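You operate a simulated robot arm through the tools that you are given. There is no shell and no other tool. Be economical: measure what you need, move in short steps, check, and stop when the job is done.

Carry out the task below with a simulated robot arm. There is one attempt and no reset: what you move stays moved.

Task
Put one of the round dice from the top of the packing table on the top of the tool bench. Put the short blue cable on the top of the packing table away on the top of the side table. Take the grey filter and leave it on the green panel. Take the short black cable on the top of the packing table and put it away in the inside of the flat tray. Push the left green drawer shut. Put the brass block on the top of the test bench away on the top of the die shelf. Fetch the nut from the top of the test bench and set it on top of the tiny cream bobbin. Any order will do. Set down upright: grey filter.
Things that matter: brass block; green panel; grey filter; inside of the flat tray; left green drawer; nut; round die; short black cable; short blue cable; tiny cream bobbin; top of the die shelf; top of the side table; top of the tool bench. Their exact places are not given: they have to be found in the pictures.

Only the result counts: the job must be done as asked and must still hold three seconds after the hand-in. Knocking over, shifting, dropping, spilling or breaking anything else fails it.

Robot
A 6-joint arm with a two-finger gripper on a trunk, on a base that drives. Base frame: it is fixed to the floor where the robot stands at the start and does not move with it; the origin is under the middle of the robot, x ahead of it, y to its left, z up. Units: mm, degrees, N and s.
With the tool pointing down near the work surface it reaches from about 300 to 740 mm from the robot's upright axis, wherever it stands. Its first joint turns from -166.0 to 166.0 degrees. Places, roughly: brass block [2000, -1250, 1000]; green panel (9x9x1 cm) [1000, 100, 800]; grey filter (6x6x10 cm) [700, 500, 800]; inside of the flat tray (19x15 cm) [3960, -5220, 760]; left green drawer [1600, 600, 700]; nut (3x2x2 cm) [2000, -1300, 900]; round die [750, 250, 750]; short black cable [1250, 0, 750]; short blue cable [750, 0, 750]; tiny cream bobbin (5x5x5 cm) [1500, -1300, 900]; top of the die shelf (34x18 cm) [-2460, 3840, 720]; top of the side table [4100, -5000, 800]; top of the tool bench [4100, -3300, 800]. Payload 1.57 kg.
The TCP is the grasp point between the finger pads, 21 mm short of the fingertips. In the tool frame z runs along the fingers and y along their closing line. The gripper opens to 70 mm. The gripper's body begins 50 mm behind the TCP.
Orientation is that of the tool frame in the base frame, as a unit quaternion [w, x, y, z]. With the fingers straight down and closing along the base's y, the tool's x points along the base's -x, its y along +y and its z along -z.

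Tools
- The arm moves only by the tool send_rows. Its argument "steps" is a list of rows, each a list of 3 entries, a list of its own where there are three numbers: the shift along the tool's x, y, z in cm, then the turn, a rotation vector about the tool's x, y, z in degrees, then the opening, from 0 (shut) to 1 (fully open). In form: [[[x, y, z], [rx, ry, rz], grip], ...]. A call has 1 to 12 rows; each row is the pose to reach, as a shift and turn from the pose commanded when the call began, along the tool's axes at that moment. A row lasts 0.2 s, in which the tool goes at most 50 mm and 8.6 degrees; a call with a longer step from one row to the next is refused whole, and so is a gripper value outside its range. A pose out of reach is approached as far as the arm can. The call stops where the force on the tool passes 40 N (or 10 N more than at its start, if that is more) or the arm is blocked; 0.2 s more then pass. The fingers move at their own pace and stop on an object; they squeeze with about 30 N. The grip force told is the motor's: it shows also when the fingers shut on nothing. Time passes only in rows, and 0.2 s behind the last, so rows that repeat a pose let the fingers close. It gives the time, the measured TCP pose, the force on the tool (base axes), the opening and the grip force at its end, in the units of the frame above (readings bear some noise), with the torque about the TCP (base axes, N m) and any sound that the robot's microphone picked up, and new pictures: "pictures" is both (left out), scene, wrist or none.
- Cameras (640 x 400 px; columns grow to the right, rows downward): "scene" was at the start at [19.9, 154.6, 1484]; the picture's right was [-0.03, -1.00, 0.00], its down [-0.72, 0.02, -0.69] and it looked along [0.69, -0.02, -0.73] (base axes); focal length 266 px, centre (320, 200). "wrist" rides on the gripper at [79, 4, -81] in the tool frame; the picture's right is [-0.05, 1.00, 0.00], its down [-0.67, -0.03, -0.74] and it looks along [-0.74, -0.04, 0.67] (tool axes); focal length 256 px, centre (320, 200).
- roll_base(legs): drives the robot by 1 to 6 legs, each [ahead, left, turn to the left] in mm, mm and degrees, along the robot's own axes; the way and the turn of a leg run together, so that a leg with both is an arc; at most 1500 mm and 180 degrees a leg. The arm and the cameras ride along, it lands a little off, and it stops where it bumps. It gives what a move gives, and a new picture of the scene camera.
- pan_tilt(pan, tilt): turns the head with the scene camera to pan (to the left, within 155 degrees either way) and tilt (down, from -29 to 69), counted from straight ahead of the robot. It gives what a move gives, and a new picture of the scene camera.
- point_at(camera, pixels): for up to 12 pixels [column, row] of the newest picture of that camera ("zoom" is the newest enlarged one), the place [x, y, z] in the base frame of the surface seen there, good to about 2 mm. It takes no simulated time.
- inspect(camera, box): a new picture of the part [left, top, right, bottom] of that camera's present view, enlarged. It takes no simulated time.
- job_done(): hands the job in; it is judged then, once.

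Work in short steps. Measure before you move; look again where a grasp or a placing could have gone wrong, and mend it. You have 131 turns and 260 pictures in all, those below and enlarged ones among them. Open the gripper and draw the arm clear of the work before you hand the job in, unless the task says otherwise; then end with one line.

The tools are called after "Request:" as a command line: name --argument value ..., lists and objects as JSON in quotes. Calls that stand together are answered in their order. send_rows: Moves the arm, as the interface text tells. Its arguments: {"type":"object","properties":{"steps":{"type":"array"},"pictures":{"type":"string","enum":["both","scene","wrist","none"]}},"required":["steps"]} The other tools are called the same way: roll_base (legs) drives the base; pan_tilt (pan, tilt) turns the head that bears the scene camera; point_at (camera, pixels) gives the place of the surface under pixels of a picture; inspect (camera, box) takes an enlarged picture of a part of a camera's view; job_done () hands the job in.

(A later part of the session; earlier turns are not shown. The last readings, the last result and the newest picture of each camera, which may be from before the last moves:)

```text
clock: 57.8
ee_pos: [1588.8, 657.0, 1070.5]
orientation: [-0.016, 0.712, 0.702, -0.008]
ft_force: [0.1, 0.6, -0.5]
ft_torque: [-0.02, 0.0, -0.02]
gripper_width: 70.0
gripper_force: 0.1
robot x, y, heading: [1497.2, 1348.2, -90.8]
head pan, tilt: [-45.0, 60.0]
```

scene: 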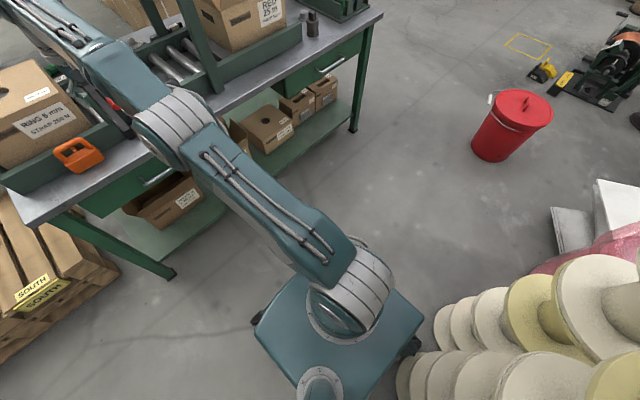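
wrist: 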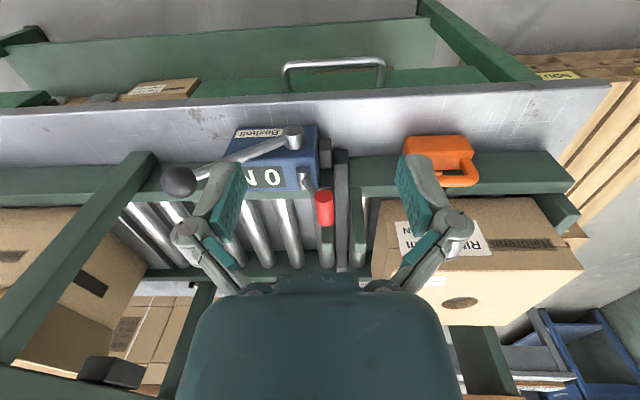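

Base is ~300 mm ahead and 215 mm to the side. I retract the arm, then drive over to x≈640, y≈860 facing the table.

Request:
send_rows --steps '[[[4, 0, -1], [0, 0, 0], 1], [[8, 0, -2], [0, 0, 0], 1], [[12, 0, -3], [0, 0, 0], 1], [[16, 0, -4], [0, 0, 0], 1], [[20, 0, -5], [0, 0, 0], 1], [[24, -1, -5], [0, 0, 0], 1]]' --pictures "none"

Request:
roll_base --legs '[[0, -860, 0.8], [480, 0, 0]]'

Request:
pan_tilt --pan 0 --tilt 40

```text
clock: 59.2
ee_pos: [1582.7, 898.8, 1121.9]
orientation: [-0.015, 0.712, 0.702, -0.007]
ft_force: [-0.4, 0.0, -0.6]
ft_torque: [0.01, -0.01, 0.0]
gripper_width: 70.4
gripper_force: 0.1
robot x, y, heading: [1497.4, 1345.7, -90.2]
head pan, tilt: [-45.0, 60.0]
```

```text
clock: 66.2
ee_pos: [735.6, 419.3, 1121.3]
orientation: [-0.017, 0.708, 0.706, -0.007]
ft_force: [0.6, 0.6, 0.3]
ft_torque: [-0.02, 0.02, -0.01]
gripper_width: 70.0
gripper_force: 0.0
robot x, y, heading: [640.9, 863.9, -89.9]
head pan, tilt: [-45.0, 60.0]
```

scene: 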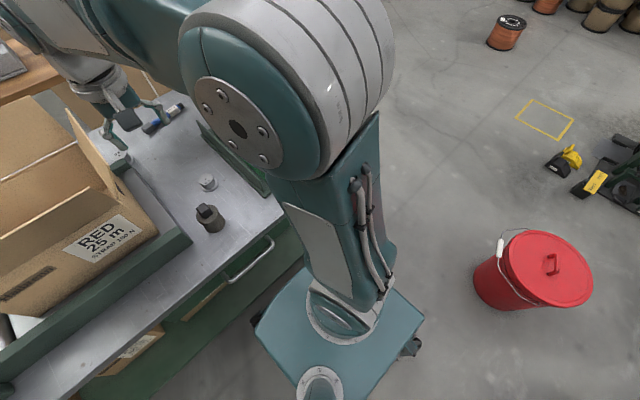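

```text
clock: 67.3
ee_pos: [736.2, 420.1, 1121.0]
orientation: [-0.017, 0.708, 0.706, -0.008]
ft_force: [0.2, 0.1, -1.1]
ft_torque: [0.02, 0.03, 0.0]
gripper_width: 70.1
gripper_force: 0.2
robot x, y, heading: [641.0, 863.8, -89.6]
head pan, tilt: [0.0, 40.0]
```

scene: 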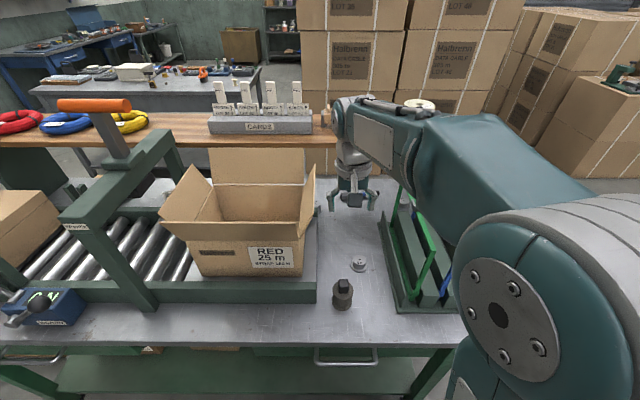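

I take a look through the wrist camera toward the shelf side.

Request:
inspect --camera "wrist" --box '[0, 0, 640, 400]'

Request:
point_at --camera "scene" --pixels '[[342, 290], [343, 306], [302, 275], [318, 180], [330, 140], [358, 262], [250, 148], [395, 245]]'

```text
1.00 times, centred on (320, 200) of wrist (not enlarged: the box is as wide or as high as the picture)
```

zoom: 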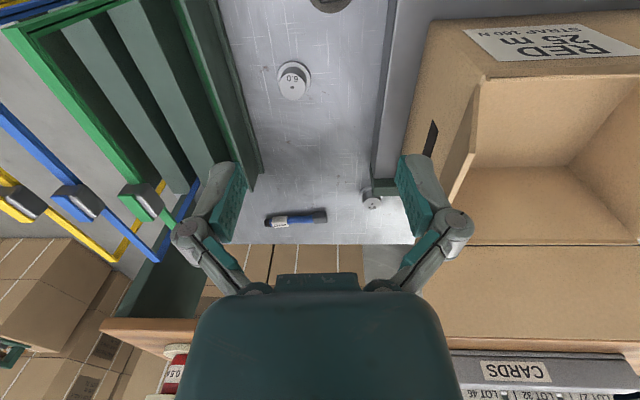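

```text
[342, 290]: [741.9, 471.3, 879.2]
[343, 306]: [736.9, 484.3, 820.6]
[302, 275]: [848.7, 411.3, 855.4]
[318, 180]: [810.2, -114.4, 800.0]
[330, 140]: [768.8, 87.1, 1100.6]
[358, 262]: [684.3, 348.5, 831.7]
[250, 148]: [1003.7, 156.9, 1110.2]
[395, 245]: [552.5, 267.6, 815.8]
```

The cable is well visible at wrist (295,218). I measure it, rack edge, and the die beyond.

Request:
point_at --camera "wrist" --pixels '[[268, 222], [282, 220], [300, 217], [322, 215], [295, 225], [250, 190], [262, 170], [300, 242], [372, 196], [295, 70], [380, 185], [293, 210]]'

Request:
inspect --camera "wrist" --box '[220, 160, 420, 285]'

```text
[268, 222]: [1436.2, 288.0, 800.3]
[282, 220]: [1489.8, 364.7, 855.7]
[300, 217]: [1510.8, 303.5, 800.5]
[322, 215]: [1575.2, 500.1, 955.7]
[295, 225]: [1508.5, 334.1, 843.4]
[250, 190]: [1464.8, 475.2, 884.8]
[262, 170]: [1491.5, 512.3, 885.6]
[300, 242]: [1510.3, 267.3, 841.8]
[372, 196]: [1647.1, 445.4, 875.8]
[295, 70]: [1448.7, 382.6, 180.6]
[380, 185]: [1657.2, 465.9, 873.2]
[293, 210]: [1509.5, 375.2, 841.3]
```

```text
3.20 times, centred on (320, 222) of wrist
```

zoom: 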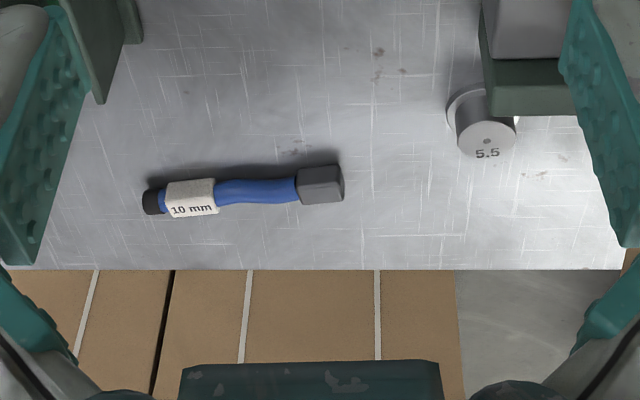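

Those wrist readings were from a stale picture; I measure on the zoom picture instead.

Request:
point_at --camera "zoom" --pixels '[[150, 200], [190, 197], [190, 185], [255, 190], [320, 183], [340, 183], [320, 205], [100, 100], [140, 40], [255, 265], [487, 148], [560, 115]]'

```text
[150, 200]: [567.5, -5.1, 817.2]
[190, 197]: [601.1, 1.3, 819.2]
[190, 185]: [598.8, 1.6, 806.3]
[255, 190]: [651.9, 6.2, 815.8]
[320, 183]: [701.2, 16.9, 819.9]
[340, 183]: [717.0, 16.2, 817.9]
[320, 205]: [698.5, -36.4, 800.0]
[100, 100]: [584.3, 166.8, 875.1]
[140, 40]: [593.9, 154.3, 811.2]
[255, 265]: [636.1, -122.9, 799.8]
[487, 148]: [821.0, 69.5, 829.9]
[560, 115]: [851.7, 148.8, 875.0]
```

Cable spans (565,-5)–(718,17), ~19 mm thick; rack corner at (594,154). I nudge the base closer, then will hook the fingers behind the cable with a 45° tilt and drag it out toward +y.

Request:
roll_base --legs '[[0, 40, 0], [35, 0, 0]]'

```text
clock: 68.7
ee_pos: [779.5, 387.7, 1121.8]
orientation: [-0.016, 0.708, 0.706, -0.008]
ft_force: [0.1, 0.1, -0.3]
ft_torque: [-0.03, 0.0, 0.01]
gripper_width: 69.9
gripper_force: 0.1
robot x, y, heading: [683.5, 831.1, -89.7]
head pan, tilt: [0.0, 40.0]
```

scene: 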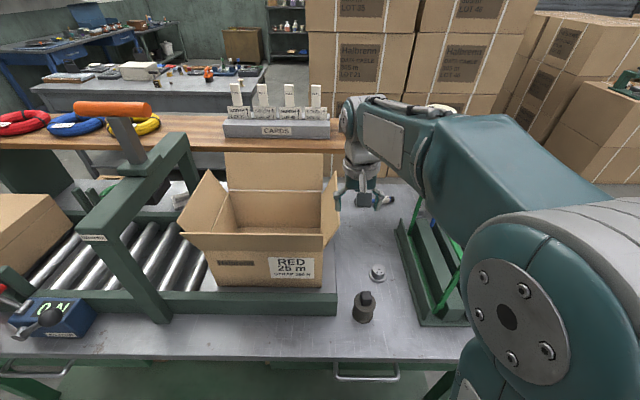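

TCP is (779,388,1122). I move to (645,60,850) tilting to 45°.

Request:
send_rows --steps '[[[-2.2, -2.2, 1.9], [0, -8, 0], 1], [[-4.5, -4.4, 3.8], [0, -16, 0], 1], [[-6.8, -6.6, 5.7], [0, -24, 0], 1], [[-9, -8.9, 7.6], [0, -32, 0], 1], [[-11.4, -11.1, 9.4], [0, -40, 0], 1], [[-13.7, -13.4, 11.3], [0, -47, 0], 1], [[-16.8, -13.4, 14], [0, -47, 0], 1], [[-20, -13.4, 16.7], [0, -47, 0], 1], [[-23.2, -13.4, 19.3], [0, -47, 0], 1], [[-26.4, -13.4, 22], [0, -47, 0], 1], [[-29.6, -13.4, 24.6], [0, -47, 0], 1], [[-32.7, -13.4, 27.2], [0, -47, 0], 1]]'

```text
clock: 71.3
ee_pos: [625.6, 60.7, 854.5]
orientation: [0.271, 0.648, 0.652, -0.287]
ft_force: [-0.3, -0.3, 0.3]
ft_torque: [0.08, 0.01, 0.01]
gripper_width: 69.7
gripper_force: 0.0
out of reach, approached as far as the arm can: row 6
robot x, y, heading: [686.6, 832.0, -89.7]
head pan, tilt: [0.0, 40.0]
```

scene: 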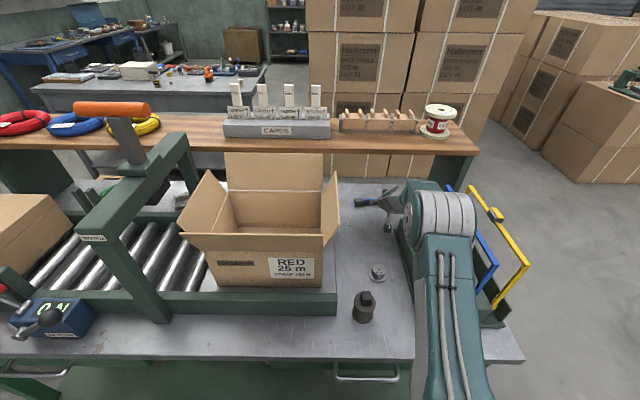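
wrist: 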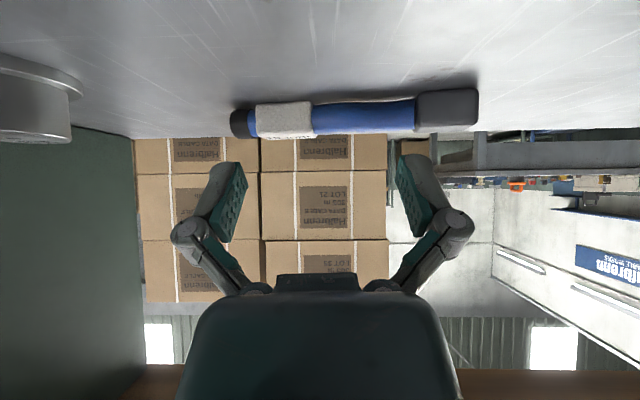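

The arm's drum hides the green hanger; I check heights for clearance.

Request:
point_at --camera "scene" --pixels '[[445, 235], [410, 235], [410, 215], [475, 215], [430, 190], [460, 190], [485, 235], [405, 195], [385, 195]]'

Request:
inspect --camera "scene" --box '[330, 160, 540, 300]'

```text
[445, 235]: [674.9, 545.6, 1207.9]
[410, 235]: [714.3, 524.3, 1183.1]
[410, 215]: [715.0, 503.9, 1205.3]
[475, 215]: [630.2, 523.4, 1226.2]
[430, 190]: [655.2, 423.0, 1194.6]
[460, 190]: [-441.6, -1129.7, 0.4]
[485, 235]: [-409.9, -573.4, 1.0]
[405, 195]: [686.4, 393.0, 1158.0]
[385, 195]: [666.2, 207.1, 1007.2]
```

```text
2.86 times, centred on (435, 230) of scene
```

zoom: 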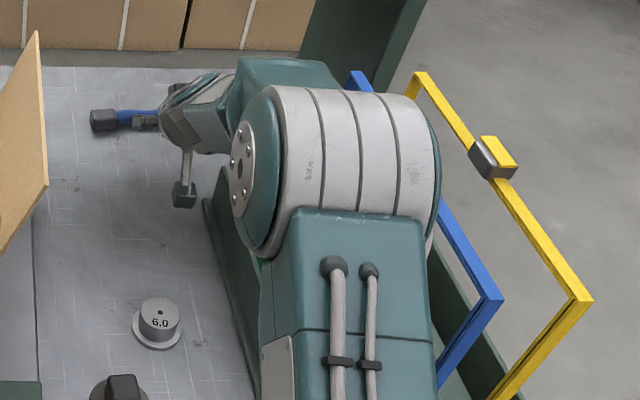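

Clearance is fine (elbow z≈1200). Now forward over the cable and down behind it.

Request:
send_rows --steps '[[[-1.8, 0.5, 2.0], [0, 0, 0], 1], [[-3.5, 1.0, 3.9], [0, 0, 0], 1], [[-5.3, 1.5, 5.85], [0, 0, 0], 1], [[-4.3, 1.5, 6.8], [0, 0, 0], 1], [[-3.3, 1.5, 7.75], [0, 0, 0], 1], [[-3.3, 1.5, 7.75], [0, 0, 0], 1]]'

```text
clock: 72.7
ee_pos: [637.9, -18.3, 831.0]
orientation: [0.275, 0.645, 0.65, -0.293]
ft_force: [-3.3, -9.0, 33.8]
ft_torque: [-0.04, 1.31, 0.22]
gripper_width: 70.5
gripper_force: 0.1
robot x, y, heading: [683.4, 830.9, -89.4]
head pan, tilt: [0.0, 40.0]
```

scene: 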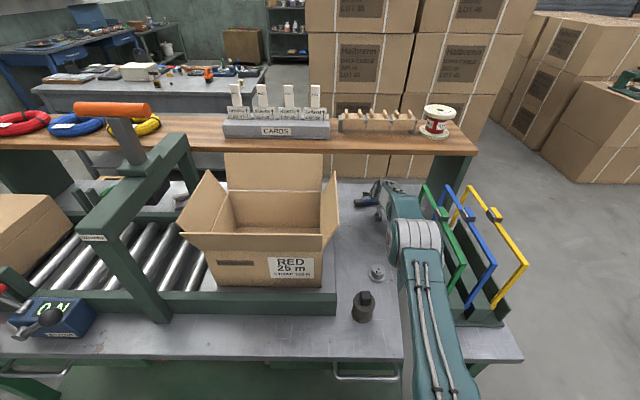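
wrist: 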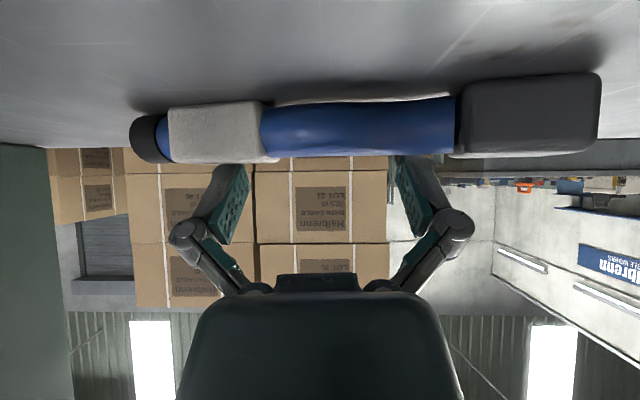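

34 N upward: the finger undersides likely rest on the cable. I lift a bit, go 12 mm further behind and lower again.

Request:
send_rows --steps '[[[-0.44, 0, -0.41], [0, 0, 0], 1], [[-1.3, 0, 0.46], [0, 0, 0], 1], [[-1.3, 0, 0.46], [0, 0, 0], 1], [[-0.7, 0, 1.0], [0, 0, 0], 1], [[-0.7, 0, 1.0], [0, 0, 0], 1]]' --pictures "wrist"

```text
clock: 73.9
ee_pos: [639.7, -26.9, 817.7]
orientation: [0.269, 0.649, 0.652, -0.285]
ft_force: [-0.7, 0.5, -0.5]
ft_torque: [-0.01, 0.0, 0.02]
gripper_width: 70.0
gripper_force: 0.0
robot x, y, heading: [684.3, 834.5, -89.5]
head pan, tilt: [0.0, 40.0]
```

wrist: 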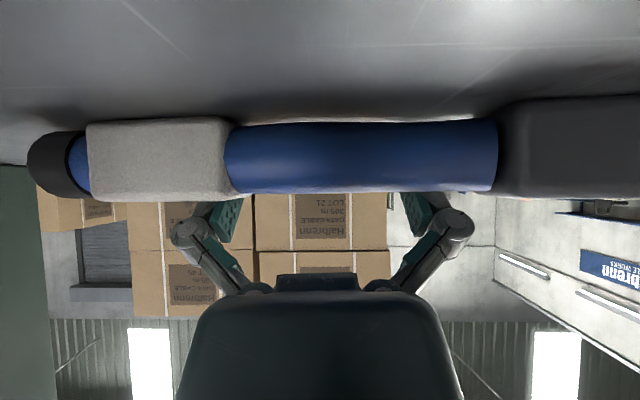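

Free contact, fingers behind the cable. I drag +y 125 mm.

Request:
send_rows --steps '[[[1.4, 0, -1.6], [0, 0, 0], 1], [[2.8, 0, -3.1], [0, 0, 0], 1], [[4.2, 0, -4.6], [0, 0, 0], 1], [[5.6, 0, -6.1], [0, 0, 0], 1], [[7, 0, -7.6], [0, 0, 0], 1], [[8.5, 0, -9.15], [0, 0, 0], 1]]'

```text
clock: 75.3
ee_pos: [641.6, 84.3, 819.0]
orientation: [0.269, 0.632, 0.668, -0.286]
ft_force: [-1.0, -3.7, 14.7]
ft_torque: [0.1, -0.84, -0.2]
gripper_width: 70.8
gripper_force: 0.1
out of reach, approached as far as the arm can: row 5, 6
robot x, y, heading: [686.4, 831.6, -89.8]
head pan, tilt: [0.0, 40.0]
```

scene: 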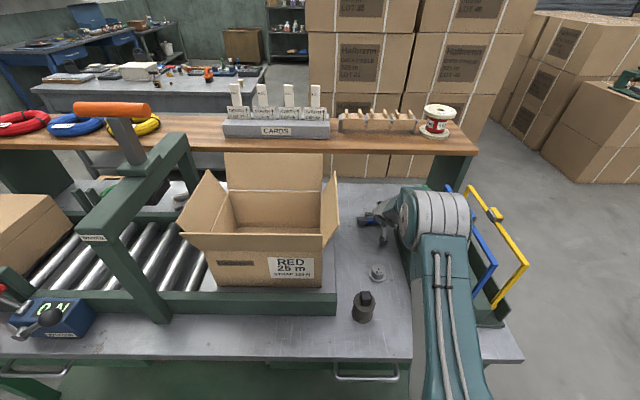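
wrist: 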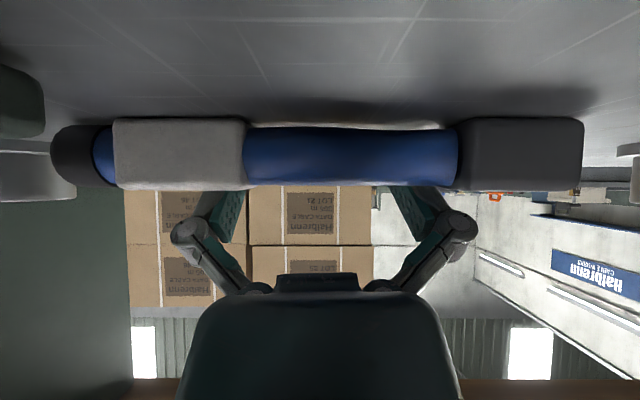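

The cable followed. I check its position.

Request:
point_at --camera "wrist" --pixels '[[75, 150], [180, 150], [350, 150], [470, 150], [570, 150], [20, 180], [20, 100]]'

```text
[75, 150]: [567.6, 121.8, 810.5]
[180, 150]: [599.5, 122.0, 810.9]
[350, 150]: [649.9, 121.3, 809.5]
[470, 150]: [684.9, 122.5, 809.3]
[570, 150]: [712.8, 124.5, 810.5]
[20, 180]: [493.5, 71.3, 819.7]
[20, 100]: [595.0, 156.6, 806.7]
```

Cable center is now y≈113. I drag 20 mm more with the base, then slip the fingers off (−y a bit, then back along the tool axis).

Request:
roll_base --legs '[[-20, 0, 0]]'

Request:
send_rows --steps '[[[-0.7, 0, 0.7], [0, 0, 0], 1], [[-1.4, 0, 0.0], [0, 0, 0], 1], [[-1.4, 0, -4], [0, 0, 0], 1], [[-1.4, 0, -8], [0, 0, 0], 1], [[-1.4, 0, -12], [0, 0, 0], 1], [[-1.4, 0, -16], [0, 0, 0], 1], [[-1.4, 0, -20], [0, 0, 0], 1]]'

```text
clock: 76.1
ee_pos: [647.3, 99.9, 819.2]
orientation: [0.273, 0.646, 0.655, -0.281]
ft_force: [0.4, 0.2, 0.3]
ft_torque: [0.0, 0.0, 0.01]
gripper_width: 69.9
gripper_force: 0.1
robot x, y, heading: [689.5, 852.6, -89.5]
head pan, tilt: [0.0, 40.0]
```

scene: 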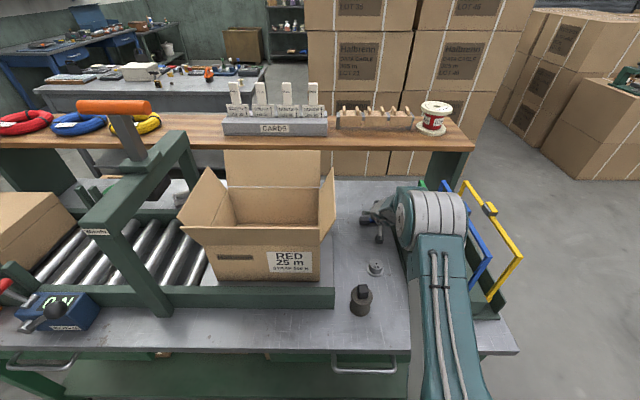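

```text
clock: 77.7
ee_pos: [644.9, 235.0, 967.9]
orientation: [0.275, 0.646, 0.655, -0.279]
ft_force: [0.0, 0.0, -0.9]
ft_torque: [-0.02, 0.03, 0.01]
gripper_width: 70.1
gripper_force: 0.1
robot x, y, heading: [686.7, 854.5, -89.7]
head pan, tilt: [0.0, 40.0]
```

scene: 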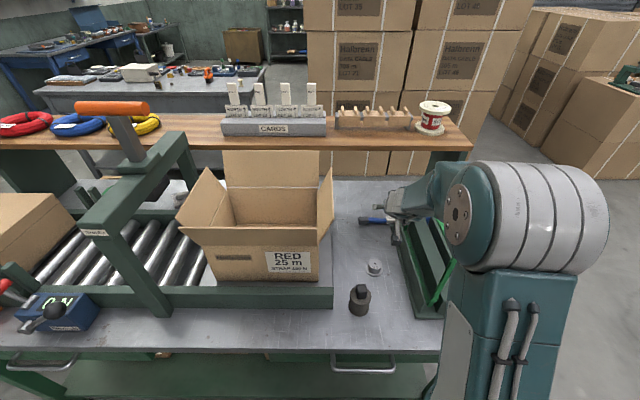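
wrist: 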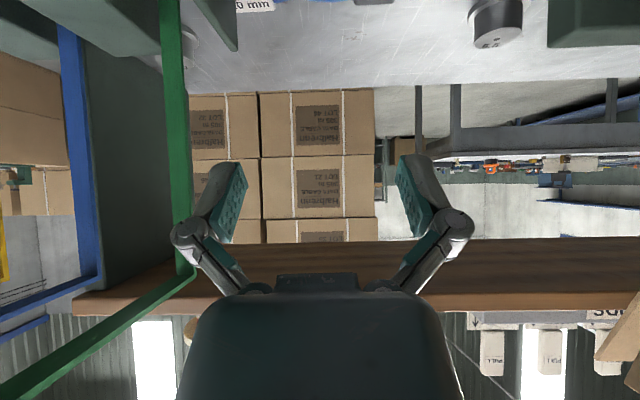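

Fingers are clear. Now I reorient: near-vertical (15° lean), closing along y, over (690,250,1000).

Request:
send_rows --steps '[[[-0.1, 0.4, -0.3], [2.03, 2.03, 7.3], 1], [[-0.2, 0.8, -0.6], [4.05, 4.05, 14.6], 1], [[-0.3, 1.2, -0.9], [6.08, 6.08, 21.9], 1], [[-0.4, 1.6, -1.2], [8.1, 8.1, 29.2], 1], [[-0.5, 2.0, -1.5], [10.1, 10.1, 36.5], 1], [[-0.6, 2.4, -1.8], [12.15, 12.15, 43.8], 1], [[-0.7, 2.8, -2.1], [14.2, 14.2, 51.1], 1], [[-0.8, 3.2, -2.4], [16.2, 16.2, 58.4], 1], [[-1.0, 3.6, -2.7], [18.2, 18.2, 65.7], 1], [[-1.1, 4, -3.0], [20.25, 20.25, 73], 1], [[-1.2, 4.3, -3.2], [22.3, 22.3, 80.3], 1], [[-1.3, 4.5, -3.3], [24.3, 24.3, 87.6], 1]]'

Request:
inspect --camera "scene" --box '[310, 170, 470, 270]'

```text
clock: 80.3
ee_pos: [689.9, 248.4, 999.9]
orientation: [0.13, 0.991, 0.004, -0.005]
ft_force: [-0.8, -0.6, 0.1]
ft_torque: [0.0, -0.02, -0.02]
gripper_width: 69.9
gripper_force: 0.0
out of reach, approached as far as the arm can: row 1, 2
robot x, y, heading: [691.6, 850.5, -89.5]
head pan, tilt: [0.0, 40.0]
```

scene: 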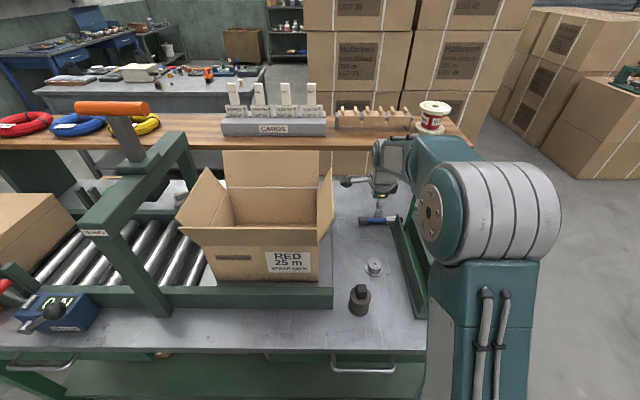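
wrist: 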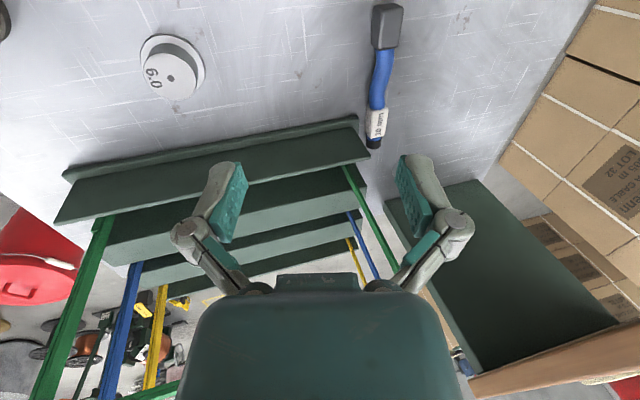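

```text
4.00 times, centred on (390, 220) of scene
```

zoom: 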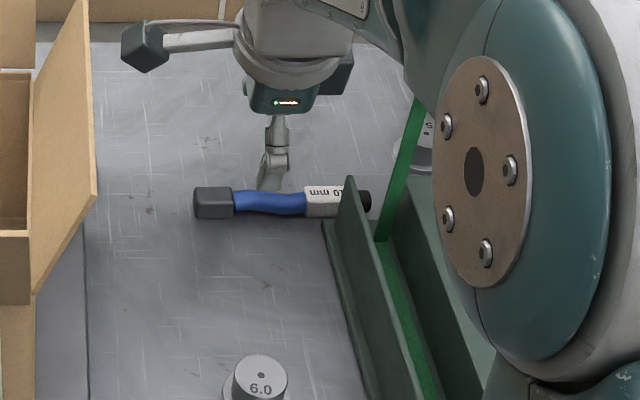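

Orientation is as wanted. I measure the cable in the wrist picture.

Request:
point_at --camera "wrist" --pixels '[[386, 28], [373, 28], [400, 28], [380, 75], [387, 75], [374, 75], [377, 110], [375, 130], [355, 160]]'

```text
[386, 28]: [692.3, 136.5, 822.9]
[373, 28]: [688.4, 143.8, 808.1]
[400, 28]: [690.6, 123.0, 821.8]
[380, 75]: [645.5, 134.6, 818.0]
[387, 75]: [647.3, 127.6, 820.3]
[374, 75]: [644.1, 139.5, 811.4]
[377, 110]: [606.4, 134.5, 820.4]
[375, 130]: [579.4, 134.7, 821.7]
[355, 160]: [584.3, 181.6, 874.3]
```

Cable at y≈134, center z≈811. I straighten to 8° lean and descend at x=650 with a 40 mm opening.

Request:
send_rows --steps '[[[-1, 2, 3.6], [1.7, 0, 0], 0.57], [[-2, 4, 7.2], [3.5, 0, 0], 0.57], [[-3, 6, 10.9], [5.2, 0, 0], 0.57], [[-4, 7.9, 14.5], [7, 0, 0], 0.57], [[-4, 7.2, 17], [7, 0, 0], 0.57], [[-4, 6.56, 19.6], [7, 0, 0], 0.57]]'

```text
clock: 81.7
ee_pos: [650.1, 134.5, 827.3]
orientation: [0.071, 0.997, 0.005, -0.005]
ft_force: [-0.4, 0.0, 0.4]
ft_torque: [-0.01, 0.0, -0.01]
gripper_width: 40.1
gripper_force: 0.0
robot x, y, heading: [690.6, 853.3, -89.8]
head pan, tilt: [0.0, 40.0]
```

scene: 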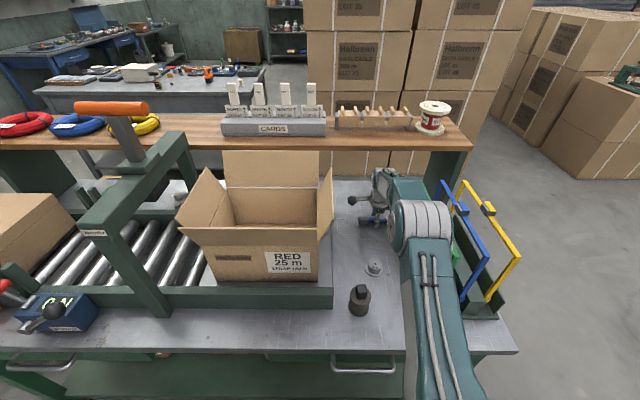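
wrist: 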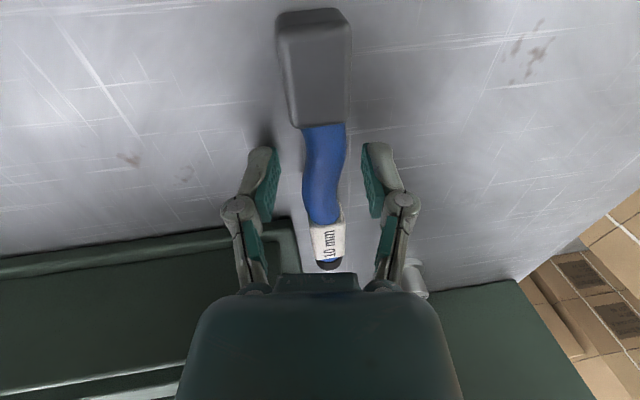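

Fingers straddle the cable. Close and lift 60 mm.

Request:
send_rows --steps '[[[0, 0, 0], [0, 0, 0], 0], [[0, 0, 0], [0, 0, 0], 0], [[0, 0, 0], [0, 0, 0], 0], [[0, 0, -2], [0, 0, 0], 0], [[0, 0, -4], [0, 0, 0], 0], [[0, 0, -6], [0, 0, 0], 0]]'

```text
clock: 83.1
ee_pos: [648.9, 145.3, 887.2]
orientation: [0.07, 0.998, 0.004, -0.005]
ft_force: [0.3, -0.2, -1.3]
ft_torque: [-0.04, -0.04, 0.02]
gripper_width: 18.7
gripper_force: 30.1
robot x, y, heading: [687.8, 848.4, -89.7]
head pan, tilt: [0.0, 40.0]
```

scene: 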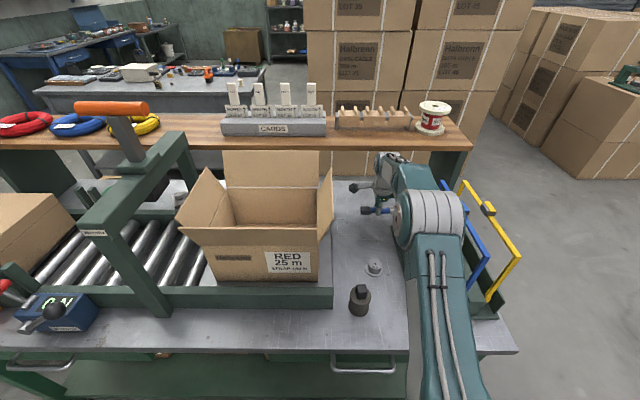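
wrist: 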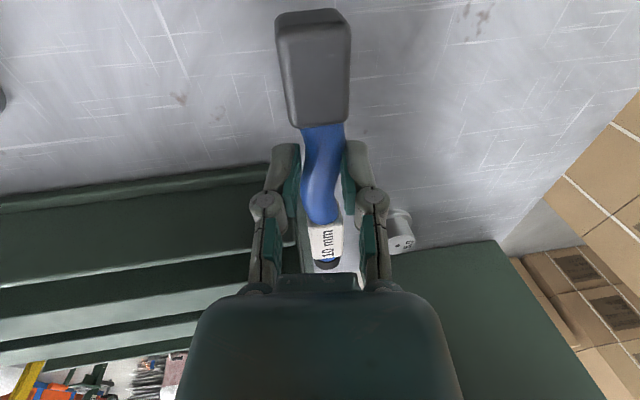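

Held (18.7 mm). Retract up and toward the robot.

Request:
send_rows --steps '[[[0.75, -2.8, -3.5], [0, 0, 0], 0], [[1.5, -5.6, -7], [0, 0, 0], 0], [[2.2, -8.4, -10.5], [0, 0, 0], 0], [[3, -11.2, -14], [0, 0, 0], 0], [[3.7, -14, -17.5], [0, 0, 0], 0], [[4.5, -16.8, -21], [0, 0, 0], 0], [[5.2, -19.6, -24.5], [0, 0, 0], 0], [[6, -22.3, -27.9], [0, 0, 0], 0]]'

```text
clock: 84.9
ee_pos: [709.2, 404.7, 1131.9]
orientation: [0.07, 0.997, 0.004, -0.006]
ft_force: [-0.2, -0.5, -1.6]
ft_torque: [0.0, -0.01, 0.04]
gripper_width: 18.6
gripper_force: 29.9
robot x, y, heading: [690.1, 849.6, -89.3]
head pan, tilt: [0.0, 40.0]
```

scene: 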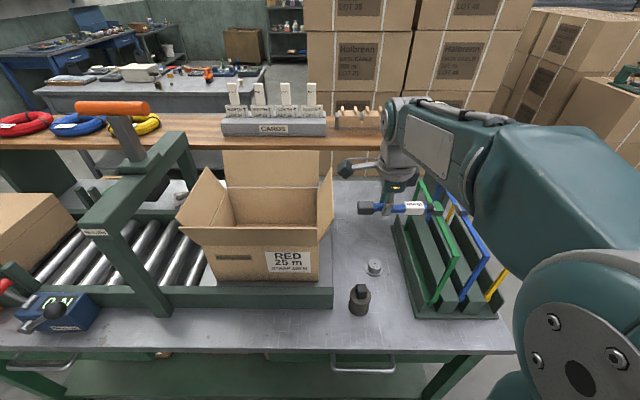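
wrist: 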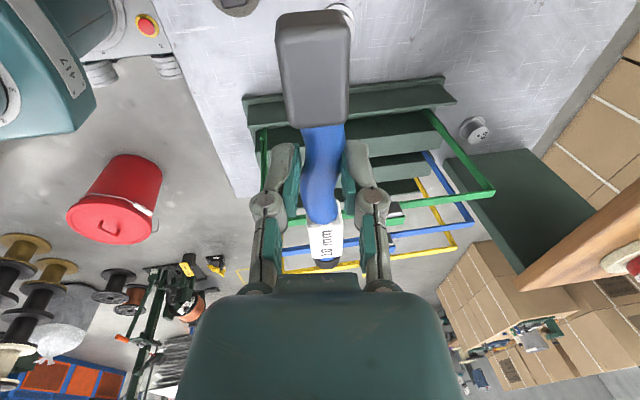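

Cable held. I drive around the front of the table: right to x≈100, diagonal, then ahead to y≈-400.

Request:
roll_base --legs '[[10, -590, -0.7], [130, -60, 0], [1100, 0, 0]]'

Request:
pan_tilt --pan 20 --tilt 25

```text
clock: 94.4
ee_pos: [31.3, -833.0, 1131.1]
orientation: [0.071, 0.997, -0.008, -0.007]
ft_force: [0.2, 0.1, -1.0]
ft_torque: [-0.01, -0.02, 0.01]
gripper_width: 18.6
gripper_force: 30.5
robot x, y, heading: [16.5, -386.7, -91.1]
head pan, tilt: [0.0, 40.0]
```

scene: 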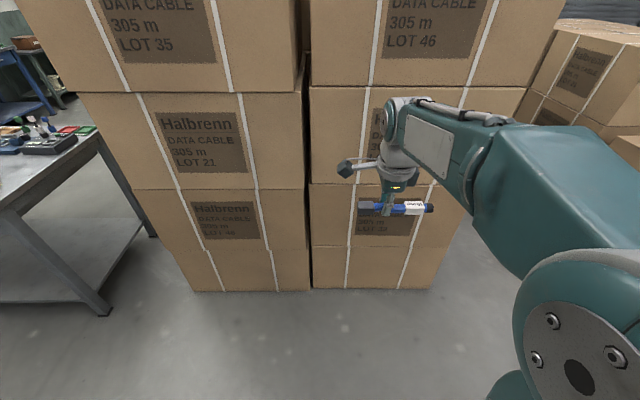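

```text
clock: 95.2
ee_pos: [30.8, -832.7, 1131.6]
orientation: [0.071, 0.997, -0.007, -0.007]
ft_force: [0.0, 0.2, -1.2]
ft_torque: [0.03, -0.02, 0.0]
gripper_width: 18.5
gripper_force: 30.5
robot x, y, heading: [23.9, -387.1, -91.0]
head pan, tilt: [20.0, 25.0]
```

scene: 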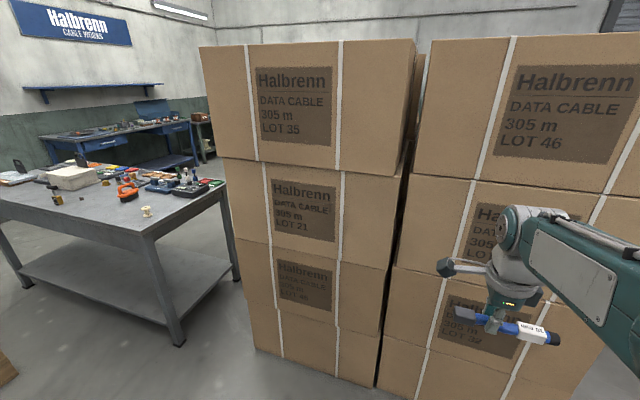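

Box stack ahead. I measure stack and bench corners to find a route, and look right as well.

Request:
point_at --camera "scene" --pixels '[[255, 345], [380, 385], [205, 60], [178, 345], [238, 280], [145, 240], [25, 290], [147, 212], [225, 185]]'

Request:
pan_tilt --pan -30 --tilt 25

Request:
pan_tilt --pan 65 --tilt 25

```text
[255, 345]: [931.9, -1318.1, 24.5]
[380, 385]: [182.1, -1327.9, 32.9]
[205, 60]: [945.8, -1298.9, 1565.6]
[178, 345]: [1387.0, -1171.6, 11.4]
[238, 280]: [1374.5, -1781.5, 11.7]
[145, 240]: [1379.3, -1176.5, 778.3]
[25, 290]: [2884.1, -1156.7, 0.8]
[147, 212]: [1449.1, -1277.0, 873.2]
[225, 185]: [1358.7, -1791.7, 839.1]
```

```text
clock: 96.4
ee_pos: [30.9, -832.6, 1131.0]
orientation: [0.07, 0.997, -0.008, -0.006]
ft_force: [-0.1, -0.4, -0.8]
ft_torque: [0.01, -0.02, -0.02]
gripper_width: 18.6
gripper_force: 29.8
robot x, y, heading: [23.0, -384.1, -90.7]
head pan, tilt: [-30.0, 25.0]
```

scene: 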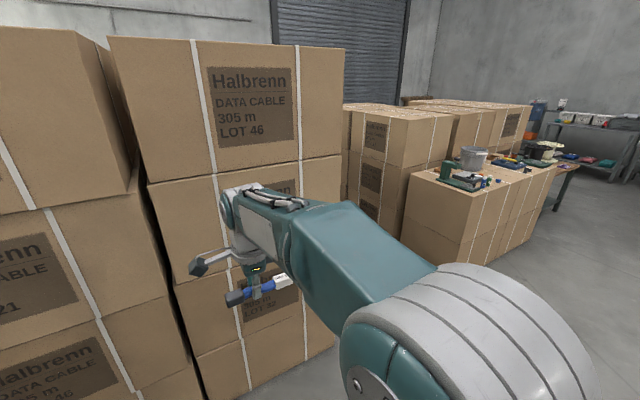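

```text
clock: 98.1
ee_pos: [30.1, -832.6, 1131.7]
orientation: [0.07, 0.998, -0.007, -0.007]
ft_force: [0.5, -0.4, -1.0]
ft_torque: [0.0, -0.04, 0.0]
gripper_width: 18.8
gripper_force: 30.3
robot x, y, heading: [22.1, -386.8, -90.9]
head pan, tilt: [65.0, 25.0]
```

scene: 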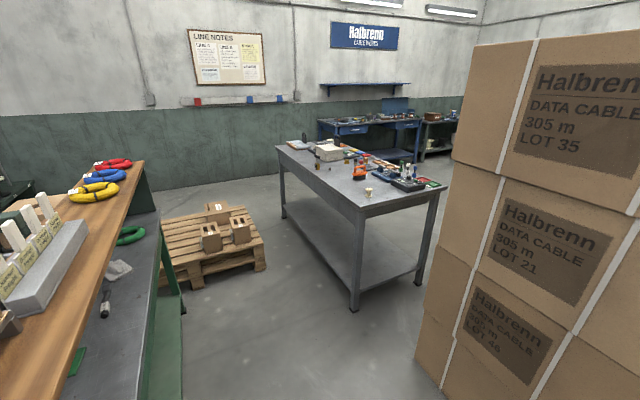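

From here I see the black cable at (103,308), green panel at (75,360). I measure these and the pallet/bench corners.

Request:
point_at --camera "scene" --pixels '[[106, 293], [104, 314], [78, 350], [70, 374], [195, 285], [265, 268], [183, 340], [163, 285], [355, 310], [285, 215], [420, 130], [115, 268]]'

Request:
inspect --camera "scene" --box '[20, 200, 200, 400]'

Request:
inspect --camera "scene" --box '[260, 100, 480, 240]'

```text
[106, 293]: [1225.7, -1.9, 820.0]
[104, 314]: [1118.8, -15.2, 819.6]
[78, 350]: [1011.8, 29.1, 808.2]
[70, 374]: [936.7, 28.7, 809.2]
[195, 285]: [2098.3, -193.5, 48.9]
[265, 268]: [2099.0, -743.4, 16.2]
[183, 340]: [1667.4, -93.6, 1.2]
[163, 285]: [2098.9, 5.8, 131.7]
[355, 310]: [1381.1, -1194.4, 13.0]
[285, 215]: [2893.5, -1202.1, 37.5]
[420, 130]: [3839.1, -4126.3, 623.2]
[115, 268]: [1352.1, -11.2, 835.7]
```

```text
2.00 times, centred on (110, 300) of scene
```

zoom: 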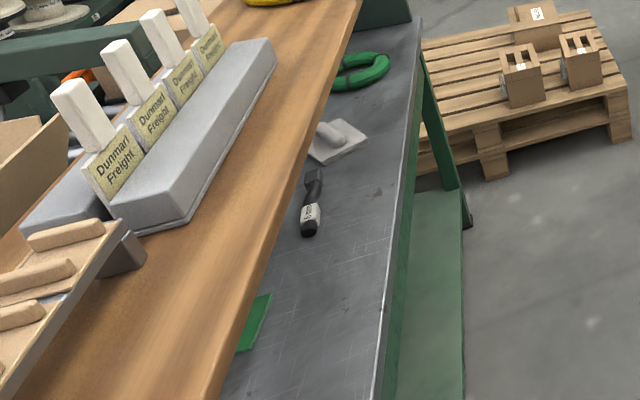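

```text
2.86 times, centred on (370, 170) of scene
```

zoom: 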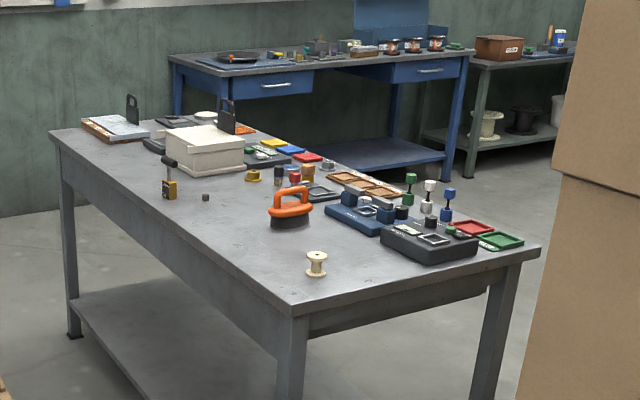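

I measure the wood shelf's right edge and corners to see what overhangs the panel and black cable.

Request:
point_at --camera "scene" --pixels '[[93, 310], [112, 250], [75, 350], [66, 374], [130, 200], [143, 165], [60, 395], [96, 322], [85, 350], [80, 372], [146, 300]]'

Request:
pan_tilt --pan 75 --tilt 45

```text
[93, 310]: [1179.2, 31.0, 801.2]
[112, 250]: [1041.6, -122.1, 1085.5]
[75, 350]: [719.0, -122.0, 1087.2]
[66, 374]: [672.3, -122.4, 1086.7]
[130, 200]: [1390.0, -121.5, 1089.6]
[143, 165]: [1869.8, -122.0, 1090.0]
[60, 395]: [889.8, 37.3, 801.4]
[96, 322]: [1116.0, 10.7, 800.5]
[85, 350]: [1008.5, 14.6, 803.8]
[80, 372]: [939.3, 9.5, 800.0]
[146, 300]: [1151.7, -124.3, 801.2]
```

```text
clock: 98.9
ee_pos: [30.8, -833.1, 1131.4]
orientation: [0.071, 0.997, -0.007, -0.007]
ft_force: [-0.1, -0.3, -1.3]
ft_torque: [-0.02, -0.02, 0.01]
gripper_width: 18.7
gripper_force: 30.0
robot x, y, heading: [20.3, -385.7, -90.8]
head pan, tilt: [75.0, 45.0]
```

scene: 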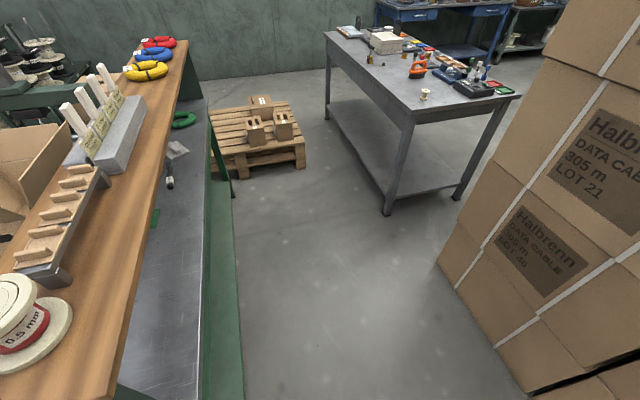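

Gaps by the pallet and between bench and stack are ~435 mm—too tight. I check the aisle on the other (right) side of the stack.

Request:
pan_tilt --pan -45 --tilt 25

```text
clock: 100.9
ee_pos: [30.4, -834.6, 1132.0]
orientation: [0.07, 0.997, -0.008, -0.007]
ft_force: [-0.1, -0.5, -0.8]
ft_torque: [0.0, -0.02, -0.01]
gripper_width: 18.3
gripper_force: 29.9
robot x, y, heading: [19.8, -387.6, -91.2]
head pan, tilt: [-45.0, 25.0]
```

scene: 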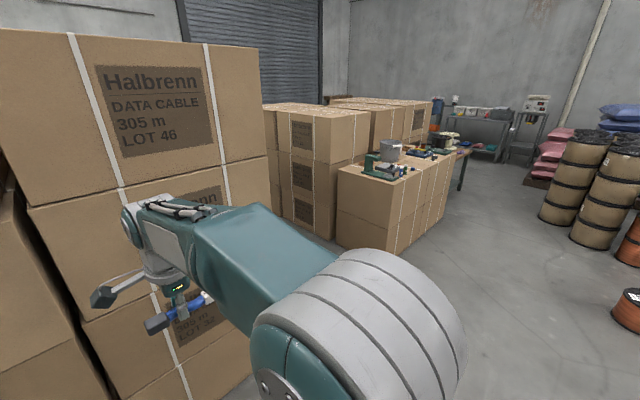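

I measure the stack and the neighbouring box groups.

Request:
point_at --camera "scene" --pixels '[[262, 50], [266, 150], [285, 215], [312, 120], [335, 238], [340, 175], [338, 200], [435, 218], [365, 115], [398, 250], [240, 20], [445, 200]]'

```text
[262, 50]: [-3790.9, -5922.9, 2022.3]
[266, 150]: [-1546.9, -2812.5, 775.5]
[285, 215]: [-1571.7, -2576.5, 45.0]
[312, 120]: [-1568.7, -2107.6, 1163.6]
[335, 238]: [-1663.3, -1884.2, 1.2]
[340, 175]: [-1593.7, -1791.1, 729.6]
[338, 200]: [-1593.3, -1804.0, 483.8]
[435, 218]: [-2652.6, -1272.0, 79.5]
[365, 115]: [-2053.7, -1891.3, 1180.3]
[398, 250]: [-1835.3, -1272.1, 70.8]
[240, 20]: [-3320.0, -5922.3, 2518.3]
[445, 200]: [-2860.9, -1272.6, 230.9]
```

The aisle between stack (x≈-580) and the next group (x≈-1570) is ~1 m wide. I drive there and look down it.

Request:
roll_base --legs '[[0, -1085, 1], [600, 0, 0]]'

Request:
pan_tilt --pan 15 --tilt 20

```text
clock: 109.5
ee_pos: [-1047.5, -1422.3, 1131.7]
orientation: [0.07, 0.997, 0.002, -0.006]
ft_force: [-0.4, -0.2, -1.6]
ft_torque: [0.01, 0.0, 0.0]
gripper_width: 18.6
gripper_force: 29.6
robot x, y, heading: [-1067.0, -973.2, -89.9]
head pan, tilt: [-45.0, 25.0]
```

scene: 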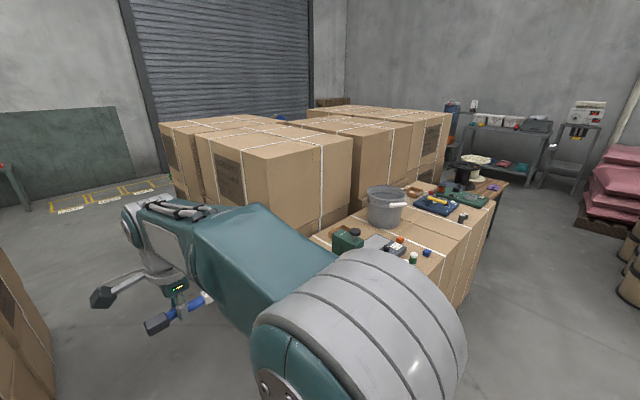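

```text
clock: 110.8
ee_pos: [-1047.9, -1421.9, 1131.0]
orientation: [0.071, 0.997, 0.002, -0.006]
ft_force: [0.3, 0.0, -0.2]
ft_torque: [-0.02, -0.02, 0.02]
gripper_width: 18.5
gripper_force: 30.3
robot x, y, heading: [-1066.5, -974.1, -90.0]
head pan, tilt: [15.0, 20.0]
```

scene: 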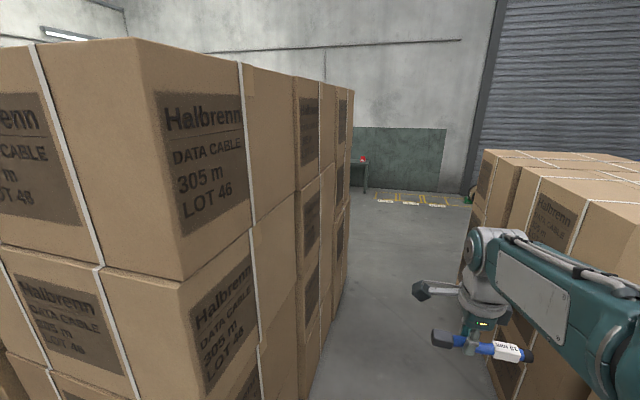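

The aisle is clear; measure its far ends.

Request:
point_at --camera "scene" --pixels '[[342, 280], [315, 375], [300, 200], [350, 200], [465, 270], [490, 360], [485, 180], [365, 160], [400, 210], [430, 260]]'

```text
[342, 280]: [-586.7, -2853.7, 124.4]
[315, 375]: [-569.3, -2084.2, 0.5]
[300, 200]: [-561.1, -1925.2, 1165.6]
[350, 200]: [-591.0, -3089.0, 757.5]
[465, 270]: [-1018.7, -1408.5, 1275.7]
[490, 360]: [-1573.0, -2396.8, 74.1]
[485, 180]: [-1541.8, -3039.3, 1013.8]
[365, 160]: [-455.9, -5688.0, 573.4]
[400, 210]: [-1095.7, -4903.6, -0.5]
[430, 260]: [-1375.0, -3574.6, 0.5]
```

Aisle center is x≈-1075. I drive on to y≈-3700 and look left.

Request:
roll_base --legs '[[1400, 0, 0], [1350, 0, 0]]'

Request:
pan_tilt --pan 70 --tilt 18

```text
clock: 124.2
ee_pos: [-1021.7, -4178.2, 1132.1]
orientation: [0.071, 0.997, 0.006, -0.005]
ft_force: [0.0, 0.3, -0.3]
ft_torque: [0.02, -0.01, -0.01]
gripper_width: 18.6
gripper_force: 29.6
robot x, y, heading: [-1042.9, -3729.6, -89.5]
head pan, tilt: [15.0, 20.0]
```

scene: 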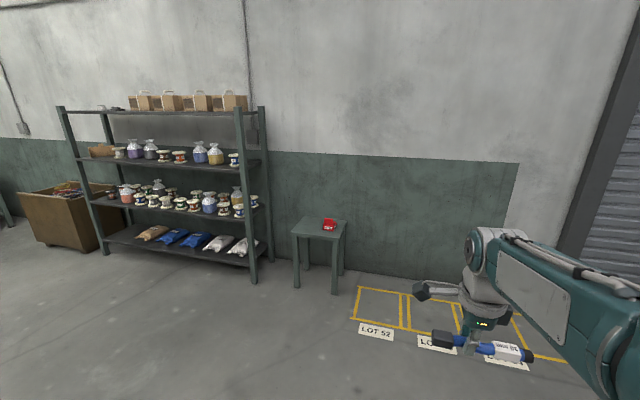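

```text
clock: 125.4
ee_pos: [-1022.4, -4177.9, 1131.2]
orientation: [0.071, 0.997, 0.006, -0.006]
ft_force: [-0.5, 0.3, -1.1]
ft_torque: [-0.01, -0.03, -0.01]
gripper_width: 18.5
gripper_force: 29.9
robot x, y, heading: [-1041.1, -3730.4, -89.4]
head pan, tilt: [70.0, 18.0]
```

scene: 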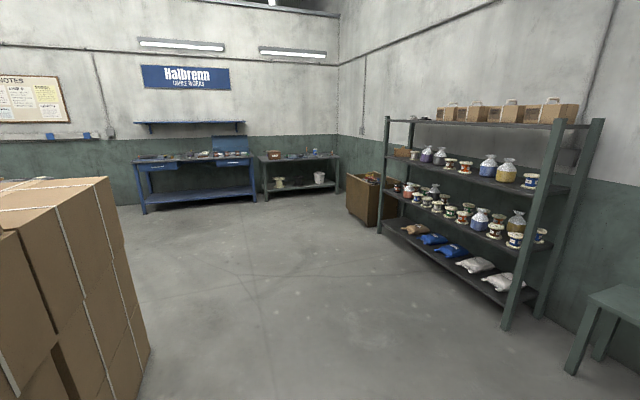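

Open floor leads to the blue tool bench and the side table beside it. I measure.

Request:
point_at --camera "scene" --pixels '[[145, 212], [257, 198], [136, 160], [255, 157], [264, 160], [338, 157], [280, 155], [315, 153], [268, 195], [350, 215], [380, 230], [510, 325]]'

Request:
inspect --camera "scene" --box '[120, 120, 400, 240]'

```text
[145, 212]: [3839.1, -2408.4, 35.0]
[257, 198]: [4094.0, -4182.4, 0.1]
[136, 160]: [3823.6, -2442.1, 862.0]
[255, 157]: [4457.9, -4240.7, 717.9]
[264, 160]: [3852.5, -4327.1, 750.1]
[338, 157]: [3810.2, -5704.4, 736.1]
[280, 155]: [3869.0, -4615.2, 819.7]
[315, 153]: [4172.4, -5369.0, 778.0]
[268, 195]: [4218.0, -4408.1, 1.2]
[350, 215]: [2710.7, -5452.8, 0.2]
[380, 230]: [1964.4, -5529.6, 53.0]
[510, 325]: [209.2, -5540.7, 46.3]
```

```text
2.29 times, centred on (260, 180) of scene
```

zoom: 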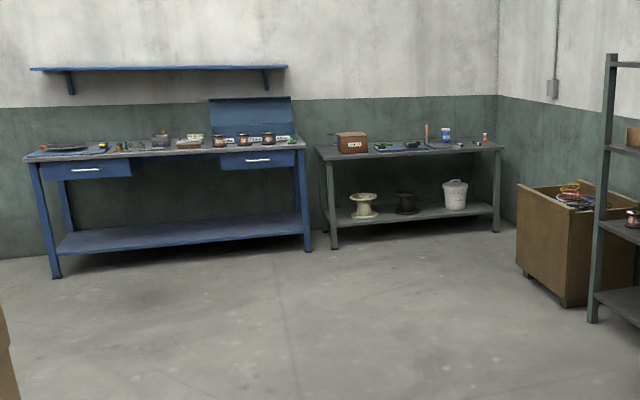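

I turn to face +x and drive over to about (3350,-4950) in front of the side table.

Request:
roll_base --legs '[[0, 0, 89.4], [1430, -400, 0], [1430, -400, 0], [1430, -420, 0]]'

Request:
pan_tilt --pan 0 --tilt 38

```text
clock: 150.4
ee_pos: [3659.6, -5005.0, 1131.3]
orientation: [0.055, 0.712, 0.699, 0.045]
ft_force: [0.2, -0.5, -0.6]
ft_torque: [0.02, -0.03, -0.01]
gripper_width: 18.6
gripper_force: 30.6
robot x, y, heading: [3212.7, -5014.1, -0.9]
head pan, tilt: [70.0, 18.0]
```

scene: 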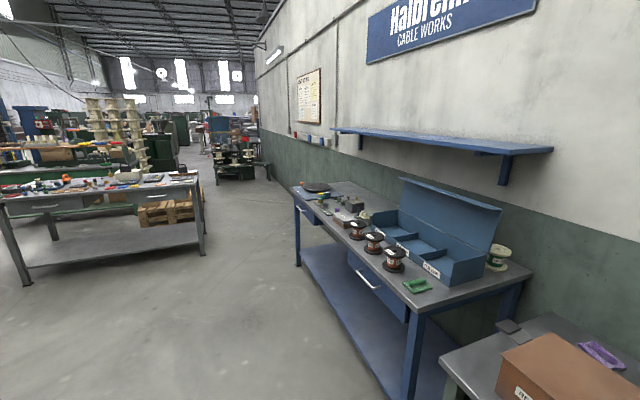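

```text
clock: 151.8
ee_pos: [3660.0, -5005.5, 1131.5]
orientation: [0.055, 0.711, 0.699, 0.045]
ft_force: [-0.5, 0.3, -1.2]
ft_torque: [0.06, -0.01, 0.03]
gripper_width: 18.4
gripper_force: 30.2
robot x, y, heading: [3210.1, -5013.4, -1.2]
head pan, tilt: [0.0, 38.0]
```

scene: 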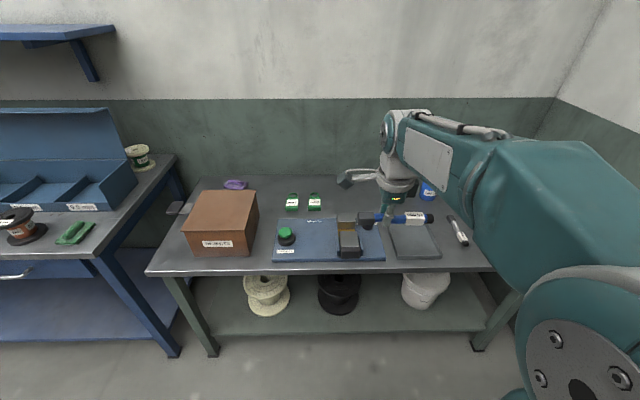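

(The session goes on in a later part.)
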